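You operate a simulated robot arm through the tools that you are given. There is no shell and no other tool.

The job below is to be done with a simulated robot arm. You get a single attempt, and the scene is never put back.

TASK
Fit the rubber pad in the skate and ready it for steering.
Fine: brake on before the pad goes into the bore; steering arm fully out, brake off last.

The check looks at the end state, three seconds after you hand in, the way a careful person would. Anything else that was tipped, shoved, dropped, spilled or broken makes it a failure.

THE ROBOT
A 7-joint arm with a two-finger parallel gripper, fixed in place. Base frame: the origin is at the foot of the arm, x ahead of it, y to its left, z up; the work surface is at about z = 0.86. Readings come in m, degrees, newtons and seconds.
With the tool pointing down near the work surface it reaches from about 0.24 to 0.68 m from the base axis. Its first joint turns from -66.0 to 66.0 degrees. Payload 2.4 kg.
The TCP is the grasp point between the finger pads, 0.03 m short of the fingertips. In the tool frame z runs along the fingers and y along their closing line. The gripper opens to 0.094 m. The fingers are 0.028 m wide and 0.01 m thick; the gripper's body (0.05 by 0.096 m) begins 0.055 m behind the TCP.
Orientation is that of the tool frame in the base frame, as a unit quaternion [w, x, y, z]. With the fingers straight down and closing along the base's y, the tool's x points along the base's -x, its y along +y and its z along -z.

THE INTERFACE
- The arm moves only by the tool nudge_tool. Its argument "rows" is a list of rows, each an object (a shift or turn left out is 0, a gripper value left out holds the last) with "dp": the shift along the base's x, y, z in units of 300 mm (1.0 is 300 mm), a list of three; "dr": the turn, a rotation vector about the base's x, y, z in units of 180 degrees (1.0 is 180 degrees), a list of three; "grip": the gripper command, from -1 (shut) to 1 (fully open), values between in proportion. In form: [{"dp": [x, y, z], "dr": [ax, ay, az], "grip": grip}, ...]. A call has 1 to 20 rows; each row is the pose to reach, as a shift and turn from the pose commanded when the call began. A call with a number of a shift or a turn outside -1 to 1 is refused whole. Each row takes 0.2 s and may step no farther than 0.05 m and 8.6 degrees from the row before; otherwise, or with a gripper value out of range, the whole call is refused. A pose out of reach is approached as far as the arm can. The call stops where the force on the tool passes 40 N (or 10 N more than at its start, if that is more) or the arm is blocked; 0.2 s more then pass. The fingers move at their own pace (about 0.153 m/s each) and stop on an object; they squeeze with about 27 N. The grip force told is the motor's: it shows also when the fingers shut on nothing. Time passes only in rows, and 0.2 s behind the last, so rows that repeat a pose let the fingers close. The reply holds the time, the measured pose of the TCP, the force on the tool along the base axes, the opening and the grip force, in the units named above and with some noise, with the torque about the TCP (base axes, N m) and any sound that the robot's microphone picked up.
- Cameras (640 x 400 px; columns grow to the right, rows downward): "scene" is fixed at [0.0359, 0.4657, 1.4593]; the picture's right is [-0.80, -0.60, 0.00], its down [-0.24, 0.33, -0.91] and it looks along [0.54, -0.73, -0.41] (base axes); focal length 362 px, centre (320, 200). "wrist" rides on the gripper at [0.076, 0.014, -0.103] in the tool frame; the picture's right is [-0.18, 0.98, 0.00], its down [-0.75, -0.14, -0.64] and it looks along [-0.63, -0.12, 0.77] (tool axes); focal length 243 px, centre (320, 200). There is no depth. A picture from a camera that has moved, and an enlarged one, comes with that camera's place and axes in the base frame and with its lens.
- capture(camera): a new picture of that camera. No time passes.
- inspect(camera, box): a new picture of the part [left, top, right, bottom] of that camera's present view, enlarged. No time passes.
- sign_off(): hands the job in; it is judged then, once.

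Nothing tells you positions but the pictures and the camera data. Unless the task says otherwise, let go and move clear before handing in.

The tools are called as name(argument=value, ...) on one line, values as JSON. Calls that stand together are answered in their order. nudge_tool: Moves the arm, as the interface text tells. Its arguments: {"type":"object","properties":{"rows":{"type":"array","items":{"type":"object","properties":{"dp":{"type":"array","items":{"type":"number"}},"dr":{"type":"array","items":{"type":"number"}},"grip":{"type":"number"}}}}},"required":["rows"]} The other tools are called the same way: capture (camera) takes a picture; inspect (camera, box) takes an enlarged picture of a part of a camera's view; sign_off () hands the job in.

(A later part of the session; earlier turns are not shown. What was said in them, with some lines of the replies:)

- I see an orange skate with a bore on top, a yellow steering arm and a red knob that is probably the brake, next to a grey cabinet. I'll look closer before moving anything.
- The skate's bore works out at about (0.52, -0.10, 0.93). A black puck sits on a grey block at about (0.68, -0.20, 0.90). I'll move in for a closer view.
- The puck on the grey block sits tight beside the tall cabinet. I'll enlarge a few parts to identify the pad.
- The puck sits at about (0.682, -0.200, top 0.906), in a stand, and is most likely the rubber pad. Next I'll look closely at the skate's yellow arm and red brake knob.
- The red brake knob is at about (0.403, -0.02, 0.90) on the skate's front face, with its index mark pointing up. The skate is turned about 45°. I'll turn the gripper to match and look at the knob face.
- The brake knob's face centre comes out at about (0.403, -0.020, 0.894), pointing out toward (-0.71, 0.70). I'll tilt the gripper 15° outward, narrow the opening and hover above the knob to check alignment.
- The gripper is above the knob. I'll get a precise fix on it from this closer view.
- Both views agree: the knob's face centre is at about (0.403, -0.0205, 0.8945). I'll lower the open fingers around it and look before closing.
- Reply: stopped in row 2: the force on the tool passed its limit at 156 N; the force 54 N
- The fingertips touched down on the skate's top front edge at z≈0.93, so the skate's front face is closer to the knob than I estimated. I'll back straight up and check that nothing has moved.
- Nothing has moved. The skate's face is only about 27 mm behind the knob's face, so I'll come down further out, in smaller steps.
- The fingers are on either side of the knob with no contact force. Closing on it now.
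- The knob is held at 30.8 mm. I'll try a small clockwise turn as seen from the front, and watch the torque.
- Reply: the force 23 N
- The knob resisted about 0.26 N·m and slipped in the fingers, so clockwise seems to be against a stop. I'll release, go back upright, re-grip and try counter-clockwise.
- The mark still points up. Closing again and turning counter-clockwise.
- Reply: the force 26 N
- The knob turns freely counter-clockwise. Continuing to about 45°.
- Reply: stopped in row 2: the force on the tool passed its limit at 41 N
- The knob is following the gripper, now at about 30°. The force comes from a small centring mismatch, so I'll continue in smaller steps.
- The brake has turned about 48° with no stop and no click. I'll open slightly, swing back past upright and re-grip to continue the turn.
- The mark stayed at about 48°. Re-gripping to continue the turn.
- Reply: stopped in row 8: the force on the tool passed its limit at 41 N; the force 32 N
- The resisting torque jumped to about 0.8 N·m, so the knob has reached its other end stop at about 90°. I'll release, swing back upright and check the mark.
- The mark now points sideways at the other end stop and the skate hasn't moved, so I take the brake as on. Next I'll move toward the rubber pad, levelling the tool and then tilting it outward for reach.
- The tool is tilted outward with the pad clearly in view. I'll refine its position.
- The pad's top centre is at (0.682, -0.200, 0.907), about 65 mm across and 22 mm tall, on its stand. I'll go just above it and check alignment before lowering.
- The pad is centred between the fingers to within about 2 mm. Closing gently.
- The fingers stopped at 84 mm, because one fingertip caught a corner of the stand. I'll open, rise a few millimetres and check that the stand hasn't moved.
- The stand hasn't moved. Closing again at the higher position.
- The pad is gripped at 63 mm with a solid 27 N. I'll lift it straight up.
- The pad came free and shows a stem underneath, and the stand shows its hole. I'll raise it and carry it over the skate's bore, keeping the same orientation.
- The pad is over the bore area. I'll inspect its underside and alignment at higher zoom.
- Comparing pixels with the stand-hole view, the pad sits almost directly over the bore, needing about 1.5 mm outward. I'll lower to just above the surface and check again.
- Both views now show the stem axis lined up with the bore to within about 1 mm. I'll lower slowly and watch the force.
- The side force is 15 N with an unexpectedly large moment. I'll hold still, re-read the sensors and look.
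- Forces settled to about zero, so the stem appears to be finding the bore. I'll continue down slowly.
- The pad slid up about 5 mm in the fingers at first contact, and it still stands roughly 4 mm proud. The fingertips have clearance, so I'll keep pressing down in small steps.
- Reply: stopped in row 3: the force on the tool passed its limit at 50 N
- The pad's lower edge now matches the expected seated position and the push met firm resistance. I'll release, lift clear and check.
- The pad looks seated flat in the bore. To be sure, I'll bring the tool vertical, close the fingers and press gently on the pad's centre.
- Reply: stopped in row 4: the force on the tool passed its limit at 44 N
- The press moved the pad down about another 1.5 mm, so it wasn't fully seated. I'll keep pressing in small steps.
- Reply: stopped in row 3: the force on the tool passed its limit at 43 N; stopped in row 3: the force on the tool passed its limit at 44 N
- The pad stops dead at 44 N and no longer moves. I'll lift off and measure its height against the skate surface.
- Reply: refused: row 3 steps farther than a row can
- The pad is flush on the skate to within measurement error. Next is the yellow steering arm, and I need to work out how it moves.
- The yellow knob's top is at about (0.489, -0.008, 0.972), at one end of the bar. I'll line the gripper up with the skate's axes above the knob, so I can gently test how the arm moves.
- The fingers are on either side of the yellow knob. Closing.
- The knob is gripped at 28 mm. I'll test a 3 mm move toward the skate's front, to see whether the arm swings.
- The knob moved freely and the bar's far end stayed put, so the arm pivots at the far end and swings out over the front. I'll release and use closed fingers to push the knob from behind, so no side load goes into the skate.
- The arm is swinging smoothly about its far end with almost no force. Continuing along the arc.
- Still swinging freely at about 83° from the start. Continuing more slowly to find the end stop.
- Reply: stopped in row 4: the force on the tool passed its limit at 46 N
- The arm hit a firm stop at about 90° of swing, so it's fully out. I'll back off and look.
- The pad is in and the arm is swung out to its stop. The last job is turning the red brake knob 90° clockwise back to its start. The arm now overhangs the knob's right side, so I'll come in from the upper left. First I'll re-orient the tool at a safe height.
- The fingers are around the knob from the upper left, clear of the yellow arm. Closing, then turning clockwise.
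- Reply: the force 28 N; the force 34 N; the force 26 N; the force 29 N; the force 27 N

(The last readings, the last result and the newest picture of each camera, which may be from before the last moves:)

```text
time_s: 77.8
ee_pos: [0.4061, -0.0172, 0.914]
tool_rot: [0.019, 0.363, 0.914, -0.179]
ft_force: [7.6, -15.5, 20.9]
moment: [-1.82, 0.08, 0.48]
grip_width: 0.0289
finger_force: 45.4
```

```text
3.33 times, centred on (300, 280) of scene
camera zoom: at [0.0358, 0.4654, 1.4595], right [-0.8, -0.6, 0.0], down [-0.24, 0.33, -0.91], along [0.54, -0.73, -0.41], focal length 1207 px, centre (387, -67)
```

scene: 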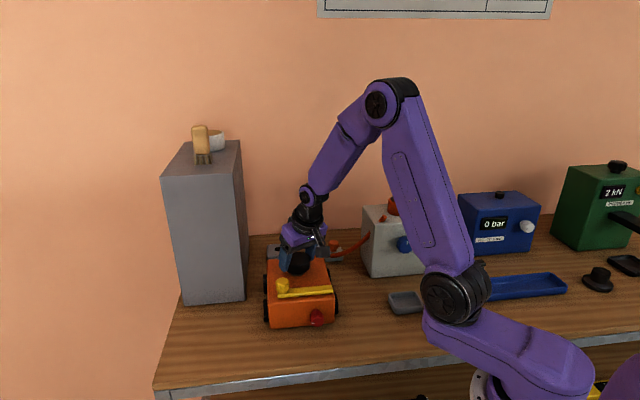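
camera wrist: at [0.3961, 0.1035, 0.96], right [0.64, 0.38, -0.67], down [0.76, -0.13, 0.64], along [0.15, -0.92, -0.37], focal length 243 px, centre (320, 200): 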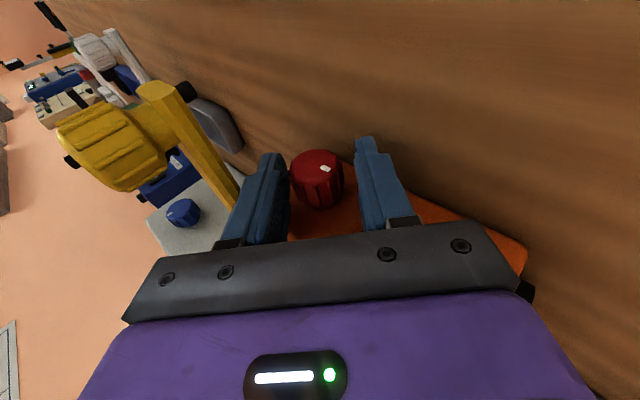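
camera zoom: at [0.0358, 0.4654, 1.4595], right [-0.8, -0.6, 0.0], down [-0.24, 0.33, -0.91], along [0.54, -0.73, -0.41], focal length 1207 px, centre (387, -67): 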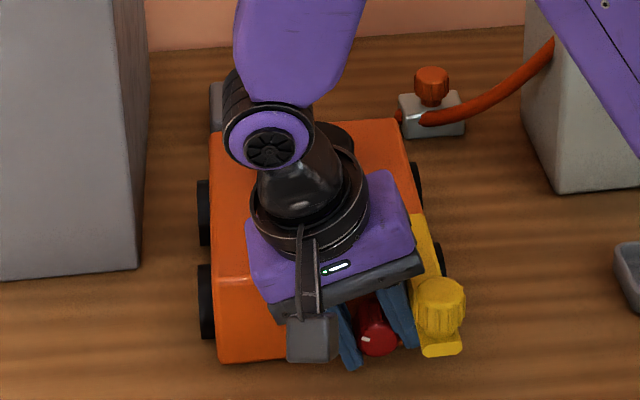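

The knob is following, now about 27° back. I'll release, lean left again and re-grip for the next stroke, keeping away from the yellow arm.

nudge_tool(rows=[{"dp": [0, 0, 0], "grip": -0.15}, {"dp": [0, 0, 0], "grip": -0.12}, {"dp": [0.002, 0.0027, -0.004], "dr": [-0.0262, 0.0259, 0], "grip": -0.12}, {"dp": [0.004, 0.0054, -0.009], "dr": [-0.0525, 0.0517, 0], "grip": -0.12}, {"dp": [0.006, 0.008, -0.014], "dr": [-0.0787, 0.0776, 0], "grip": -0.12}, {"dp": [0.0077, 0.0107, -0.0193], "dr": [-0.1049, 0.1034, 0], "grip": -0.12}, {"dp": [0.0077, 0.0107, -0.0193], "dr": [-0.1049, 0.1034, 0], "grip": -0.12}])

inspect(camera="wrist", box=[240, 100, 400, 240])

inspect(camera="scene", box=[240, 220, 360, 340])

```text
time_s: 79.4
ee_pos: [0.4097, -0.014, 0.9082]
tool_rot: [-0.069, 0.322, 0.863, -0.382]
ft_force: [0.2, 0.8, 0.6]
moment: [0.0, 0.01, 0.01]
grip_width: 0.0414
finger_force: 0.0
```

```text
2.86 times, centred on (320, 170) of wrist
camera zoom: at [0.3939, 0.1018, 0.9598], right [0.64, 0.38, -0.67], down [0.75, -0.14, 0.64], along [0.15, -0.91, -0.37], focal length 693 px, centre (320, 286)
```

zoom: 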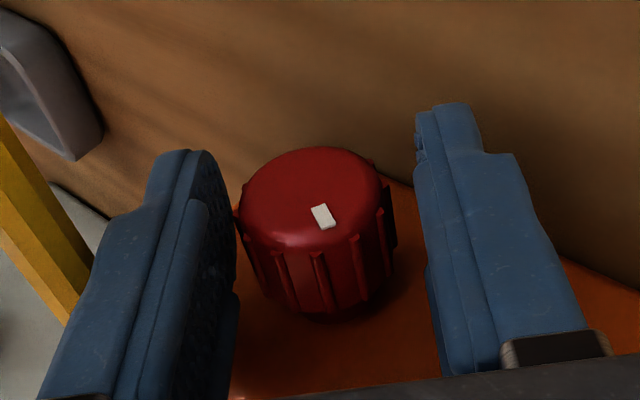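

```text
3.33 times, centred on (300, 280) of scene
camera zoom: at [0.0359, 0.4657, 1.4593], right [-0.8, -0.6, 0.0], down [-0.24, 0.33, -0.91], along [0.54, -0.73, -0.41], focal length 1207 px, centre (387, -67)
```

zoom: 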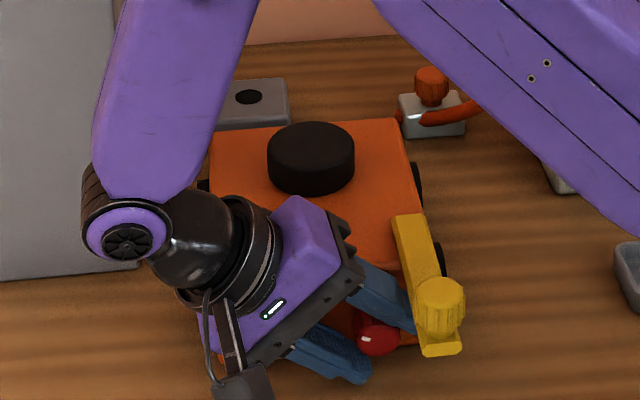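

nudge_tool(rows=[{"dp": [-0.002, -0.002, 0.003], "grip": -0.3}, {"dp": [-0.003, -0.003, 0.004], "grip": -1}, {"dp": [-0.003, -0.003, 0.004], "grip": -1}, {"dp": [-0.003, -0.003, 0.004], "grip": -1}])

nudge_tool(rows=[{"dp": [-0.0013, -0.0013, 0.002], "dr": [0.0133, -0.0131, 0]}, {"dp": [-0.0027, -0.0027, 0.0038], "dr": [0.0266, -0.0263, 0]}, {"dp": [-0.0042, -0.0042, 0.0054], "dr": [0.0399, -0.0394, 0]}, {"dp": [-0.0057, -0.0057, 0.007], "dr": [0.0532, -0.0525, 0]}, {"dp": [-0.0057, -0.0057, 0.007], "dr": [0.0532, -0.0525, 0]}])

inspect(camera="wrist", box=[240, 100, 400, 240])

```text
time_s: 80.4
ee_pos: [0.4077, -0.0139, 0.9093]
tool_rot: [-0.069, 0.322, 0.864, -0.38]
ft_force: [4.6, 5.4, -15.8]
moment: [0.36, 0.17, -0.24]
grip_width: 0.0293
finger_force: 45.2
```

```text
time_s: 81.6
ee_pos: [0.407, -0.0156, 0.9121]
tool_rot: [-0.023, 0.345, 0.896, -0.278]
ft_force: [14.7, 7.9, -17.3]
moment: [0.69, 0.26, -0.33]
grip_width: 0.0288
finger_force: 44.8
```

```text
2.86 times, centred on (320, 170) of wrist
camera zoom: at [0.3815, 0.0894, 0.9789], right [0.74, 0.48, -0.48], down [0.64, -0.25, 0.73], along [0.23, -0.84, -0.49], focal length 693 px, centre (320, 286)
```

zoom: 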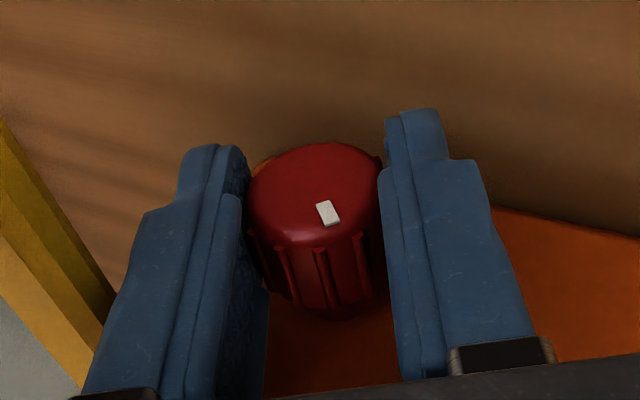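

nudge_tool(rows=[{"dp": [-0.002, -0.002, 0.0], "dr": [0.0133, -0.0131, 0]}, {"dp": [-0.0038, -0.0038, 0.0008], "dr": [0.0266, -0.0263, 0]}, {"dp": [-0.0055, -0.0055, 0.0015], "dr": [0.0399, -0.0394, 0]}, {"dp": [-0.0075, -0.0075, 0.002], "dr": [0.0532, -0.0525, 0]}, {"dp": [-0.0075, -0.0075, 0.002], "dr": [0.0532, -0.0525, 0]}])

inspect(camera="wrist", box=[240, 100, 400, 240])

inspect(camera="scene", box=[240, 220, 360, 340])

```text
time_s: 82.8
ee_pos: [0.4052, -0.0182, 0.9112]
tool_rot: [0.022, 0.363, 0.915, -0.174]
ft_force: [14.1, 25.3, 15.4]
moment: [-0.63, 1.36, -0.37]
grip_width: 0.0287
finger_force: 44.7
```

```text
2.86 times, centred on (320, 170) of wrist
camera zoom: at [0.3674, 0.0753, 0.9915], right [0.8, 0.54, -0.27], down [0.51, -0.38, 0.77], along [0.32, -0.75, -0.58], focal length 693 px, centre (320, 286)
```

zoom: 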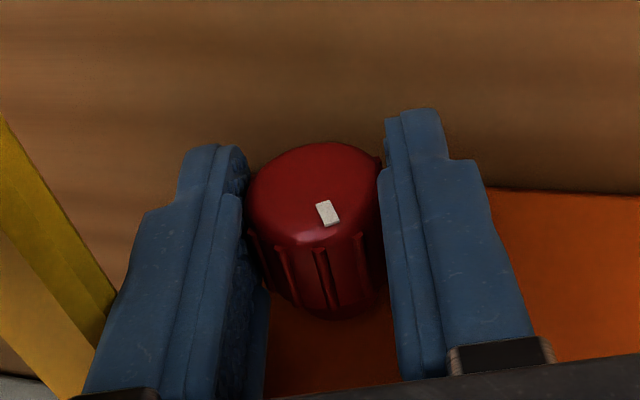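

```text
3.33 times, centred on (300, 280) of scene
camera zoom: at [0.0361, 0.4664, 1.4591], right [-0.8, -0.6, 0.0], down [-0.24, 0.33, -0.91], along [0.54, -0.73, -0.41], focal length 1207 px, centre (387, -67)
```

zoom: 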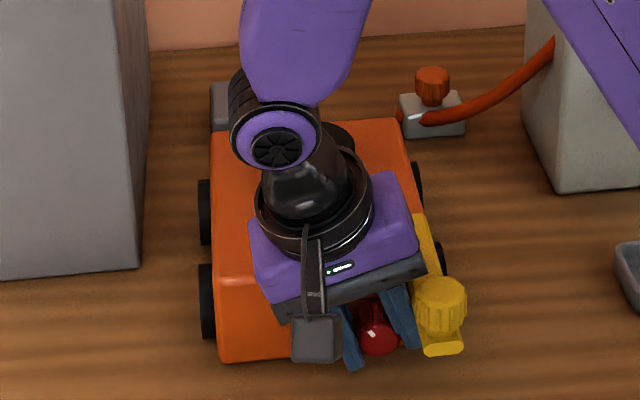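

nudge_tool(rows=[{"dp": [0, 0, 0], "grip": -0.15}, {"dp": [0, 0, 0], "grip": -0.12}, {"dp": [0.0038, 0.0038, -0.001], "dr": [-0.0266, 0.0263, 0], "grip": -0.12}, {"dp": [0.0075, 0.0075, -0.002], "dr": [-0.0532, 0.0525, 0], "grip": -0.12}, {"dp": [0.011, 0.011, -0.006], "dr": [-0.0798, 0.0788, 0], "grip": -0.12}, {"dp": [0.0144, 0.0144, -0.0106], "dr": [-0.1064, 0.105, 0], "grip": -0.12}, {"dp": [0.0144, 0.0144, -0.0106], "dr": [-0.1064, 0.105, 0], "grip": -0.12}, {"dp": [0.0144, 0.0144, -0.0106], "dr": [-0.1064, 0.105, 0], "grip": -0.5}, {"dp": [0.0144, 0.0144, -0.0106], "dr": [-0.1064, 0.105, 0], "grip": -1}, {"dp": [0.0144, 0.0144, -0.0106], "dr": [-0.1064, 0.105, 0], "grip": -1}])

inspect(camera="wrist", box=[240, 100, 400, 240])

```text
time_s: 85.0
ee_pos: [0.4072, -0.015, 0.9087]
tool_rot: [-0.07, 0.322, 0.863, -0.382]
ft_force: [0.5, -3.2, 1.3]
moment: [0.51, 0.52, -0.08]
grip_width: 0.0292
finger_force: 44.6
```

```text
2.86 times, centred on (320, 170) of wrist
camera zoom: at [0.3929, 0.1011, 0.9606], right [0.64, 0.38, -0.67], down [0.75, -0.14, 0.64], along [0.15, -0.91, -0.37], focal length 693 px, centre (320, 286)
```

zoom: 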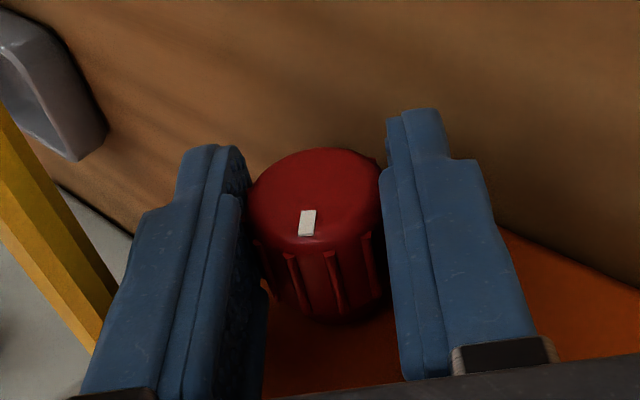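

Well centred this time. Next clockwise stroke.

nudge_tool(rows=[{"dp": [-0.0013, -0.0013, 0.0018], "dr": [0.0133, -0.0131, 0]}, {"dp": [-0.0027, -0.0027, 0.0034], "dr": [0.0266, -0.0263, 0]}, {"dp": [-0.0042, -0.0042, 0.005], "dr": [0.0399, -0.0394, 0]}, {"dp": [-0.0056, -0.0056, 0.0063], "dr": [0.0532, -0.0525, 0]}, {"dp": [-0.0056, -0.0056, 0.0063], "dr": [0.0532, -0.0525, 0]}])

nudge_tool(rows=[{"dp": [-0.0016, -0.0016, 0.0012], "dr": [0.0133, -0.0131, 0]}, {"dp": [-0.0032, -0.0032, 0.0024], "dr": [0.0266, -0.0263, 0]}, {"dp": [-0.0048, -0.0048, 0.0034], "dr": [0.0399, -0.0394, 0]}, {"dp": [-0.0065, -0.0065, 0.0043], "dr": [0.0532, -0.0525, 0]}, {"dp": [-0.0065, -0.0065, 0.0043], "dr": [0.0532, -0.0525, 0]}])

inspect(camera="wrist", box=[240, 100, 400, 240])

```text
time_s: 86.2
ee_pos: [0.4064, -0.0151, 0.9093]
tool_rot: [-0.026, 0.346, 0.895, -0.279]
ft_force: [-5.1, 1.7, -18.8]
moment: [-0.17, -0.32, -0.03]
grip_width: 0.0293
finger_force: 44.9
```

```text
time_s: 87.4
ee_pos: [0.4064, -0.017, 0.9123]
tool_rot: [0.022, 0.362, 0.915, -0.174]
ft_force: [6.7, 9.7, -6.3]
moment: [-0.55, 1.74, -0.27]
grip_width: 0.0291
finger_force: 45.4
```

```text
2.86 times, centred on (320, 170) of wrist
camera zoom: at [0.3675, 0.0756, 0.992], right [0.8, 0.54, -0.27], down [0.52, -0.38, 0.77], along [0.32, -0.75, -0.58], focal length 693 px, centre (320, 286)
```

zoom: 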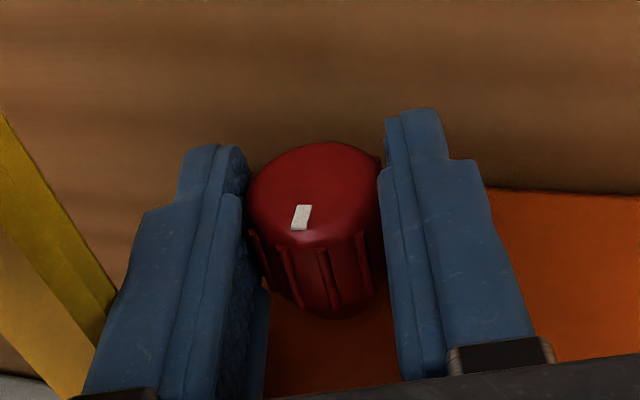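

nudge_tool(rows=[{"dp": [0, 0, 0], "grip": -0.15}, {"dp": [0, 0, 0], "grip": -0.12}, {"dp": [0.0034, 0.0034, -0.002], "dr": [-0.0266, 0.0263, 0], "grip": -0.12}, {"dp": [0.0065, 0.0065, -0.0043], "dr": [-0.0532, 0.0525, 0], "grip": -0.12}, {"dp": [0.0094, 0.0094, -0.0075], "dr": [-0.0798, 0.0788, 0], "grip": -0.12}, {"dp": [0.0121, 0.0121, -0.0106], "dr": [-0.1064, 0.105, 0], "grip": -0.12}, {"dp": [0.0121, 0.0121, -0.0106], "dr": [-0.1064, 0.105, 0], "grip": -0.12}])

inspect(camera="wrist", box=[240, 100, 400, 240])

inspect(camera="scene", box=[285, 285, 345, 335])

```text
time_s: 89.0
ee_pos: [0.4077, -0.014, 0.9098]
tool_rot: [-0.07, 0.322, 0.864, -0.381]
ft_force: [0.3, 1.0, -0.2]
moment: [0.02, -0.02, -0.01]
grip_width: 0.0412
finger_force: 0.1
```

```text
2.86 times, centred on (320, 170) of wrist
camera zoom: at [0.3931, 0.1007, 0.9609], right [0.64, 0.38, -0.67], down [0.75, -0.14, 0.64], along [0.15, -0.91, -0.37], focal length 693 px, centre (320, 286)
```

zoom: 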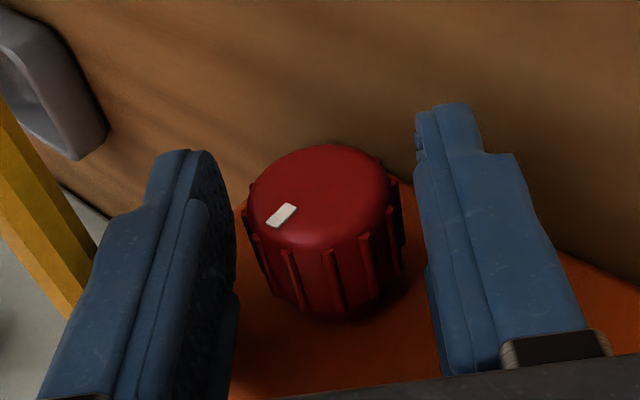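

```text
8.00 times, centred on (315, 310) of scene
camera zoom: at [0.0359, 0.4657, 1.4593], right [-0.8, -0.6, 0.0], down [-0.24, 0.33, -0.91], along [0.54, -0.73, -0.41], focal length 2897 px, centre (360, -680)
```

zoom: 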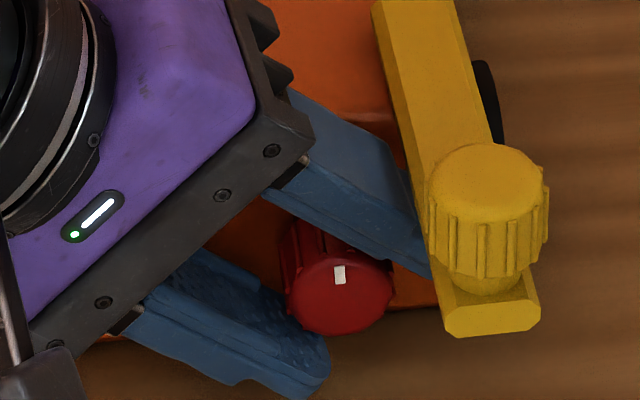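

The mark is back to nearly straight up. I'll do one short clockwise touch to make sure it's fully against the off stop.

nudge_tool(rows=[{"dp": [0, 0, 0], "grip": -0.5}, {"dp": [0, 0, 0], "grip": -1}, {"dp": [0, 0, 0], "grip": -1}, {"dp": [-0.0013, -0.0013, 0.0018], "dr": [0.0133, -0.0131, 0], "grip": -1}, {"dp": [-0.0027, -0.0027, 0.0034], "dr": [0.0266, -0.0263, 0], "grip": -1}, {"dp": [-0.0042, -0.0042, 0.005], "dr": [0.0399, -0.0394, 0], "grip": -1}, {"dp": [-0.0042, -0.0042, 0.005], "dr": [0.0399, -0.0394, 0], "grip": -1}])

inspect(camera="wrist", box=[240, 100, 400, 240])

inspect(camera="scene", box=[285, 285, 345, 335])

```text
time_s: 90.6
ee_pos: [0.4086, -0.0152, 0.9105]
tool_rot: [-0.036, 0.34, 0.889, -0.306]
ft_force: [4.3, -3.9, 2.4]
moment: [-0.24, 0.41, 0.12]
grip_width: 0.0291
finger_force: 45.8
```

```text
2.86 times, centred on (320, 170) of wrist
camera zoom: at [0.3848, 0.0927, 0.9741], right [0.71, 0.46, -0.53], down [0.67, -0.22, 0.71], along [0.21, -0.86, -0.46], focal length 693 px, centre (320, 286)
```

zoom: 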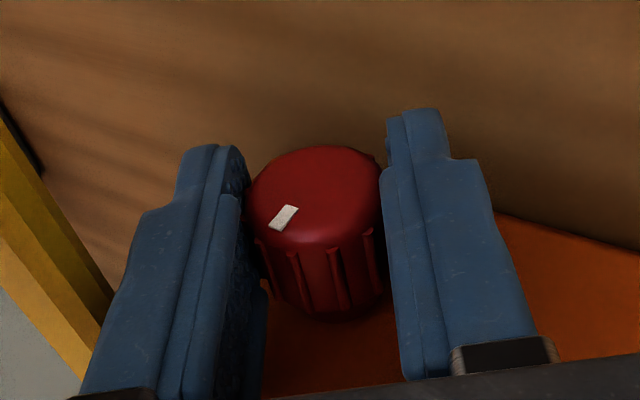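

```text
8.00 times, centred on (315, 310) of scene
camera zoom: at [0.036, 0.4656, 1.4594], right [-0.8, -0.6, 0.0], down [-0.24, 0.33, -0.91], along [0.54, -0.73, -0.41], focal length 2897 px, centre (360, -680)
```

zoom: 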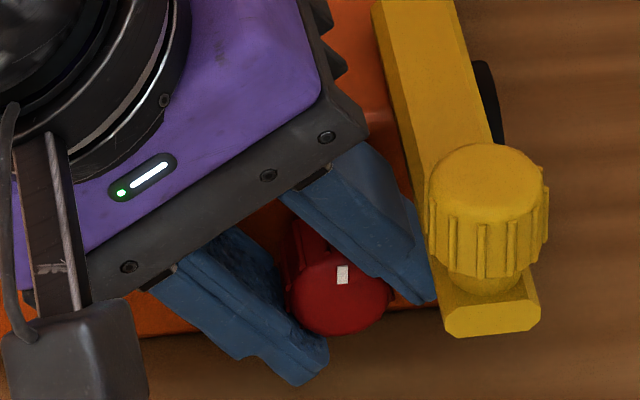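

The torque shows it's against the stop and the mark is straight up, as at the start. I'll release and back out along the tool axis.

nudge_tool(rows=[{"dp": [0, 0, 0], "grip": -0.15}, {"dp": [0, 0, 0], "grip": -0.12}, {"dp": [0.015, 0.029, 0.045], "grip": -0.12}, {"dp": [0.035, 0.067, 0.105], "grip": -0.12}, {"dp": [0.065, 0.124, 0.194], "grip": -0.12}, {"dp": [0.1, 0.191, 0.298], "grip": -0.12}, {"dp": [0.1, 0.191, 0.298], "grip": -0.12}])

capture(camera="wrist")

inspect(camera="scene", box=[240, 220, 360, 340])

inspect(camera="scene", box=[285, 285, 345, 335])

```text
time_s: 92.2
ee_pos: [0.4343, 0.0401, 0.999]
tool_rot: [-0.037, 0.339, 0.889, -0.305]
ft_force: [-0.5, -0.2, 0.2]
moment: [0.01, -0.02, 0.02]
grip_width: 0.0418
finger_force: 0.0
```

```text
taken
camera wrist: at [0.4123, 0.1478, 1.0635], right [0.71, 0.46, -0.53], down [0.67, -0.22, 0.71], along [0.21, -0.86, -0.46], focal length 243 px, centre (320, 200)
```

wrist: 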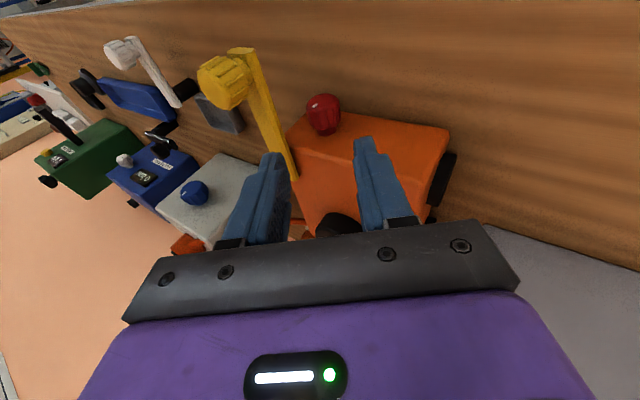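

```text
3.33 times, centred on (300, 280) of scene
camera zoom: at [0.0359, 0.4657, 1.4593], right [-0.8, -0.6, 0.0], down [-0.24, 0.33, -0.91], along [0.54, -0.73, -0.41], focal length 1207 px, centre (387, -67)
```

zoom: 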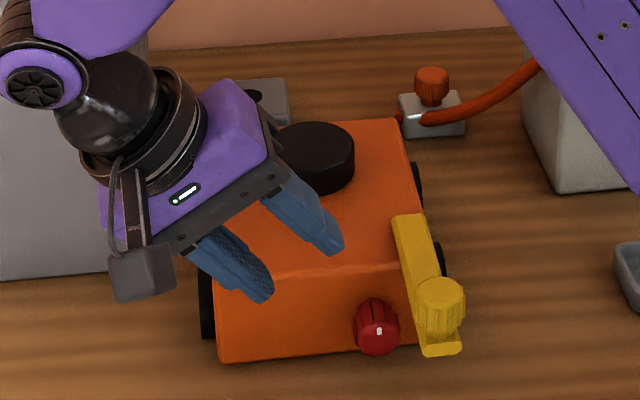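

```text
8.00 times, centred on (315, 310) of scene
camera zoom: at [0.0359, 0.4657, 1.4593], right [-0.8, -0.6, 0.0], down [-0.24, 0.33, -0.91], along [0.54, -0.73, -0.41], focal length 2897 px, centre (360, -680)
```

zoom: 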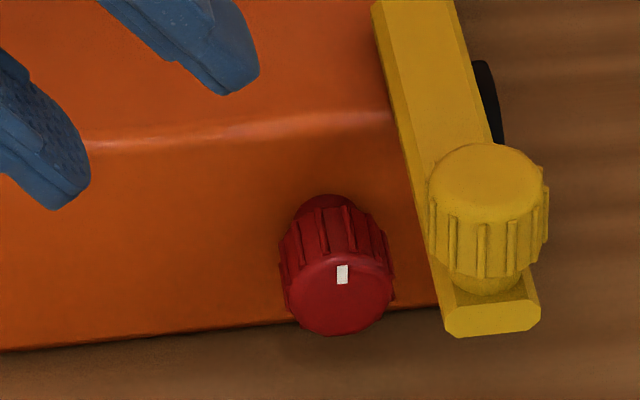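

The brake mark matches its original off position, the arm is out, and the skate hasn't shifted. I'll retreat to a clear pose and check the whole scene.

nudge_tool(rows=[{"dp": [0.0, 0.03, 0.1], "dr": [0, 0, 0]}, {"dp": [0.0, 0.03, 0.22], "dr": [0.0276, -0.0272, 0]}, {"dp": [-0.03, 0.02, 0.34], "dr": [0.0552, -0.0544, 0]}, {"dp": [-0.07, 0, 0.45], "dr": [0.0828, -0.0816, 0]}, {"dp": [-0.1, -0.02, 0.55], "dr": [0.1104, -0.1088, 0]}, {"dp": [-0.12, -0.05, 0.65], "dr": [0.138, -0.136, 0]}, {"dp": [-0.12, -0.05, 0.65], "dr": [0.138, -0.136, 0]}])

capture(camera="scene")

inspect(camera="scene", box=[240, 220, 360, 340])

capture(camera="wrist")

```text
time_s: 93.8
ee_pos: [0.4034, 0.027, 1.1934]
tool_rot: [0.081, 0.381, 0.921, -0.029]
ft_force: [0.6, -0.3, -1.0]
moment: [-0.05, -0.02, -0.02]
grip_width: 0.0415
finger_force: 0.2
```

```text
taken
```

scene: 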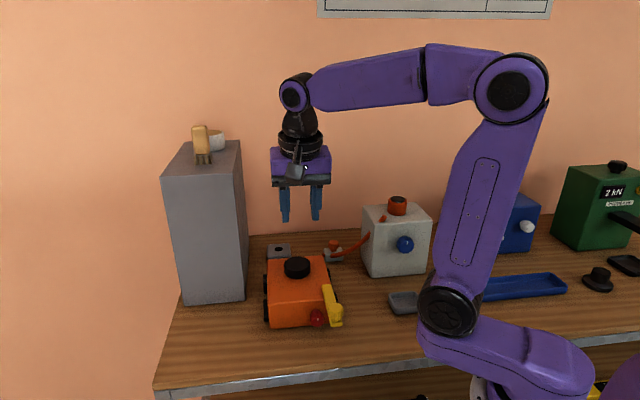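

```text
3.33 times, centred on (300, 280) of scene
camera zoom: at [0.0359, 0.4657, 1.4593], right [-0.8, -0.6, 0.0], down [-0.24, 0.33, -0.91], along [0.54, -0.73, -0.41], focal length 1207 px, centre (387, -67)
```

zoom: 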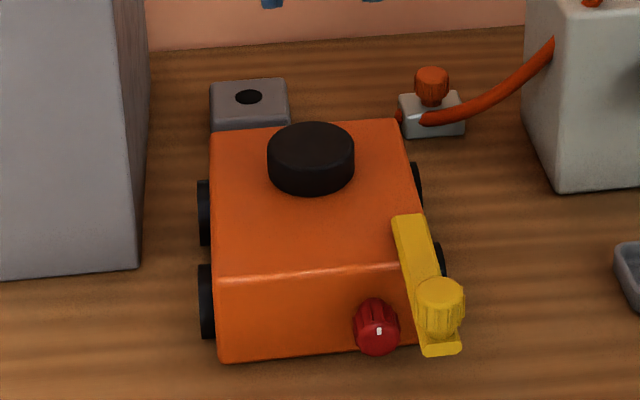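

```text
taken
camera wrist: at [0.3474, 0.1007, 1.2814], right [0.82, 0.57, 0.04], down [0.35, -0.55, 0.76], along [0.45, -0.61, -0.65], focal length 243 px, centre (320, 200)
```

wrist: 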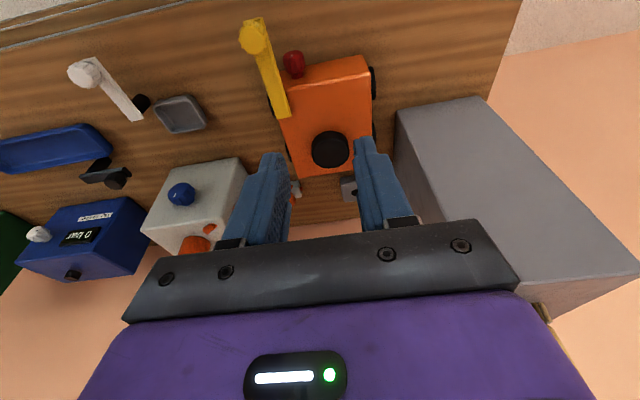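

inspect(camera="wrist", box=[230, 10, 400, 190])

inspect(camera="scene", box=[280, 245, 325, 285])

```text
2.22 times, centred on (315, 100) of wrist
camera zoom: at [0.3474, 0.1007, 1.2814], right [0.82, 0.57, 0.04], down [0.35, -0.55, 0.76], along [0.45, -0.61, -0.65], focal length 539 px, centre (331, 422)
```

zoom: 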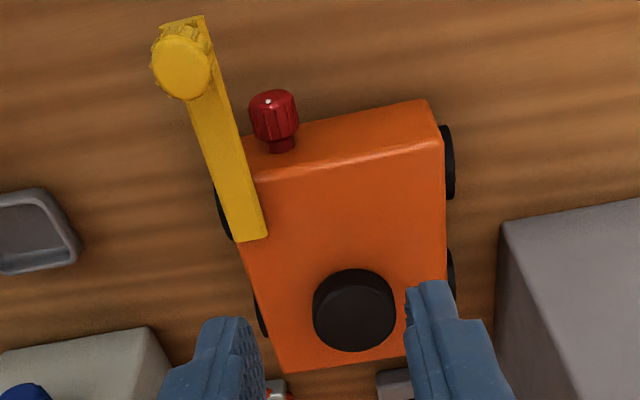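

```text
10.00 times, centred on (302, 265) of scene
camera zoom: at [0.0359, 0.4657, 1.4593], right [-0.8, -0.6, 0.0], down [-0.24, 0.33, -0.91], along [0.54, -0.73, -0.41], focal length 3621 px, centre (495, -450)
```

zoom: 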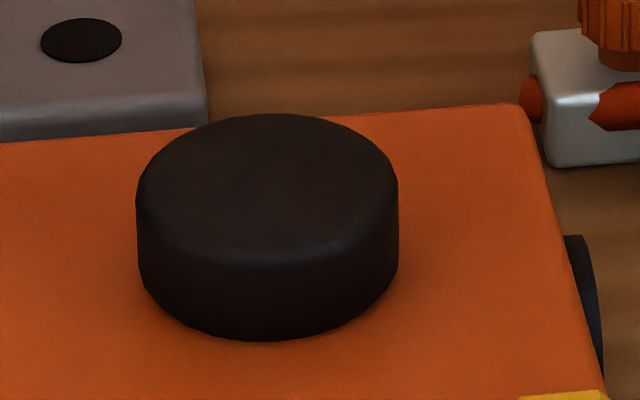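

The pad sits flat in the bore, the steering arm is at its outer stop and the brake is back at its off stop. Nothing else has moved and the gripper is clear, so I'm handing in.

sign_off()

```text
The job is handed in.
```

The rubber pad is in the skate's bore, the steering arm is swung fully out, and the brake is off again. I've handed the job in but haven't seen a result.

1. **Brake on:** I turned the red knob about 90° counter-clockwise, from one end stop to the other. Nothing on the skate marks on or off, so I took its starting position as off.
2. **Pad:** I lifted the black pad from its stand and fitted its stem into the bore. It first sat about 1.5 mm high, so I pressed it down until it stopped moving at about 44 N. In the pictures it looks flush to within about 1 mm.
3. **Steering arm:** I pushed the yellow arm out about 90° to a firm stop. It may have sprung back by up to 1° when I let go.
4. **Brake off, last:** I turned the red knob back clockwise to its original stop, and its mark is straight up as at the start.

While lining up on the brake knob, the fingers came down on the skate's top front edge, and the force peaked at 156 N. A fingertip also touched a corner of the pad's stand. Before-and-after pictures show no movement of either one. The gripper is empty and clear of everything.
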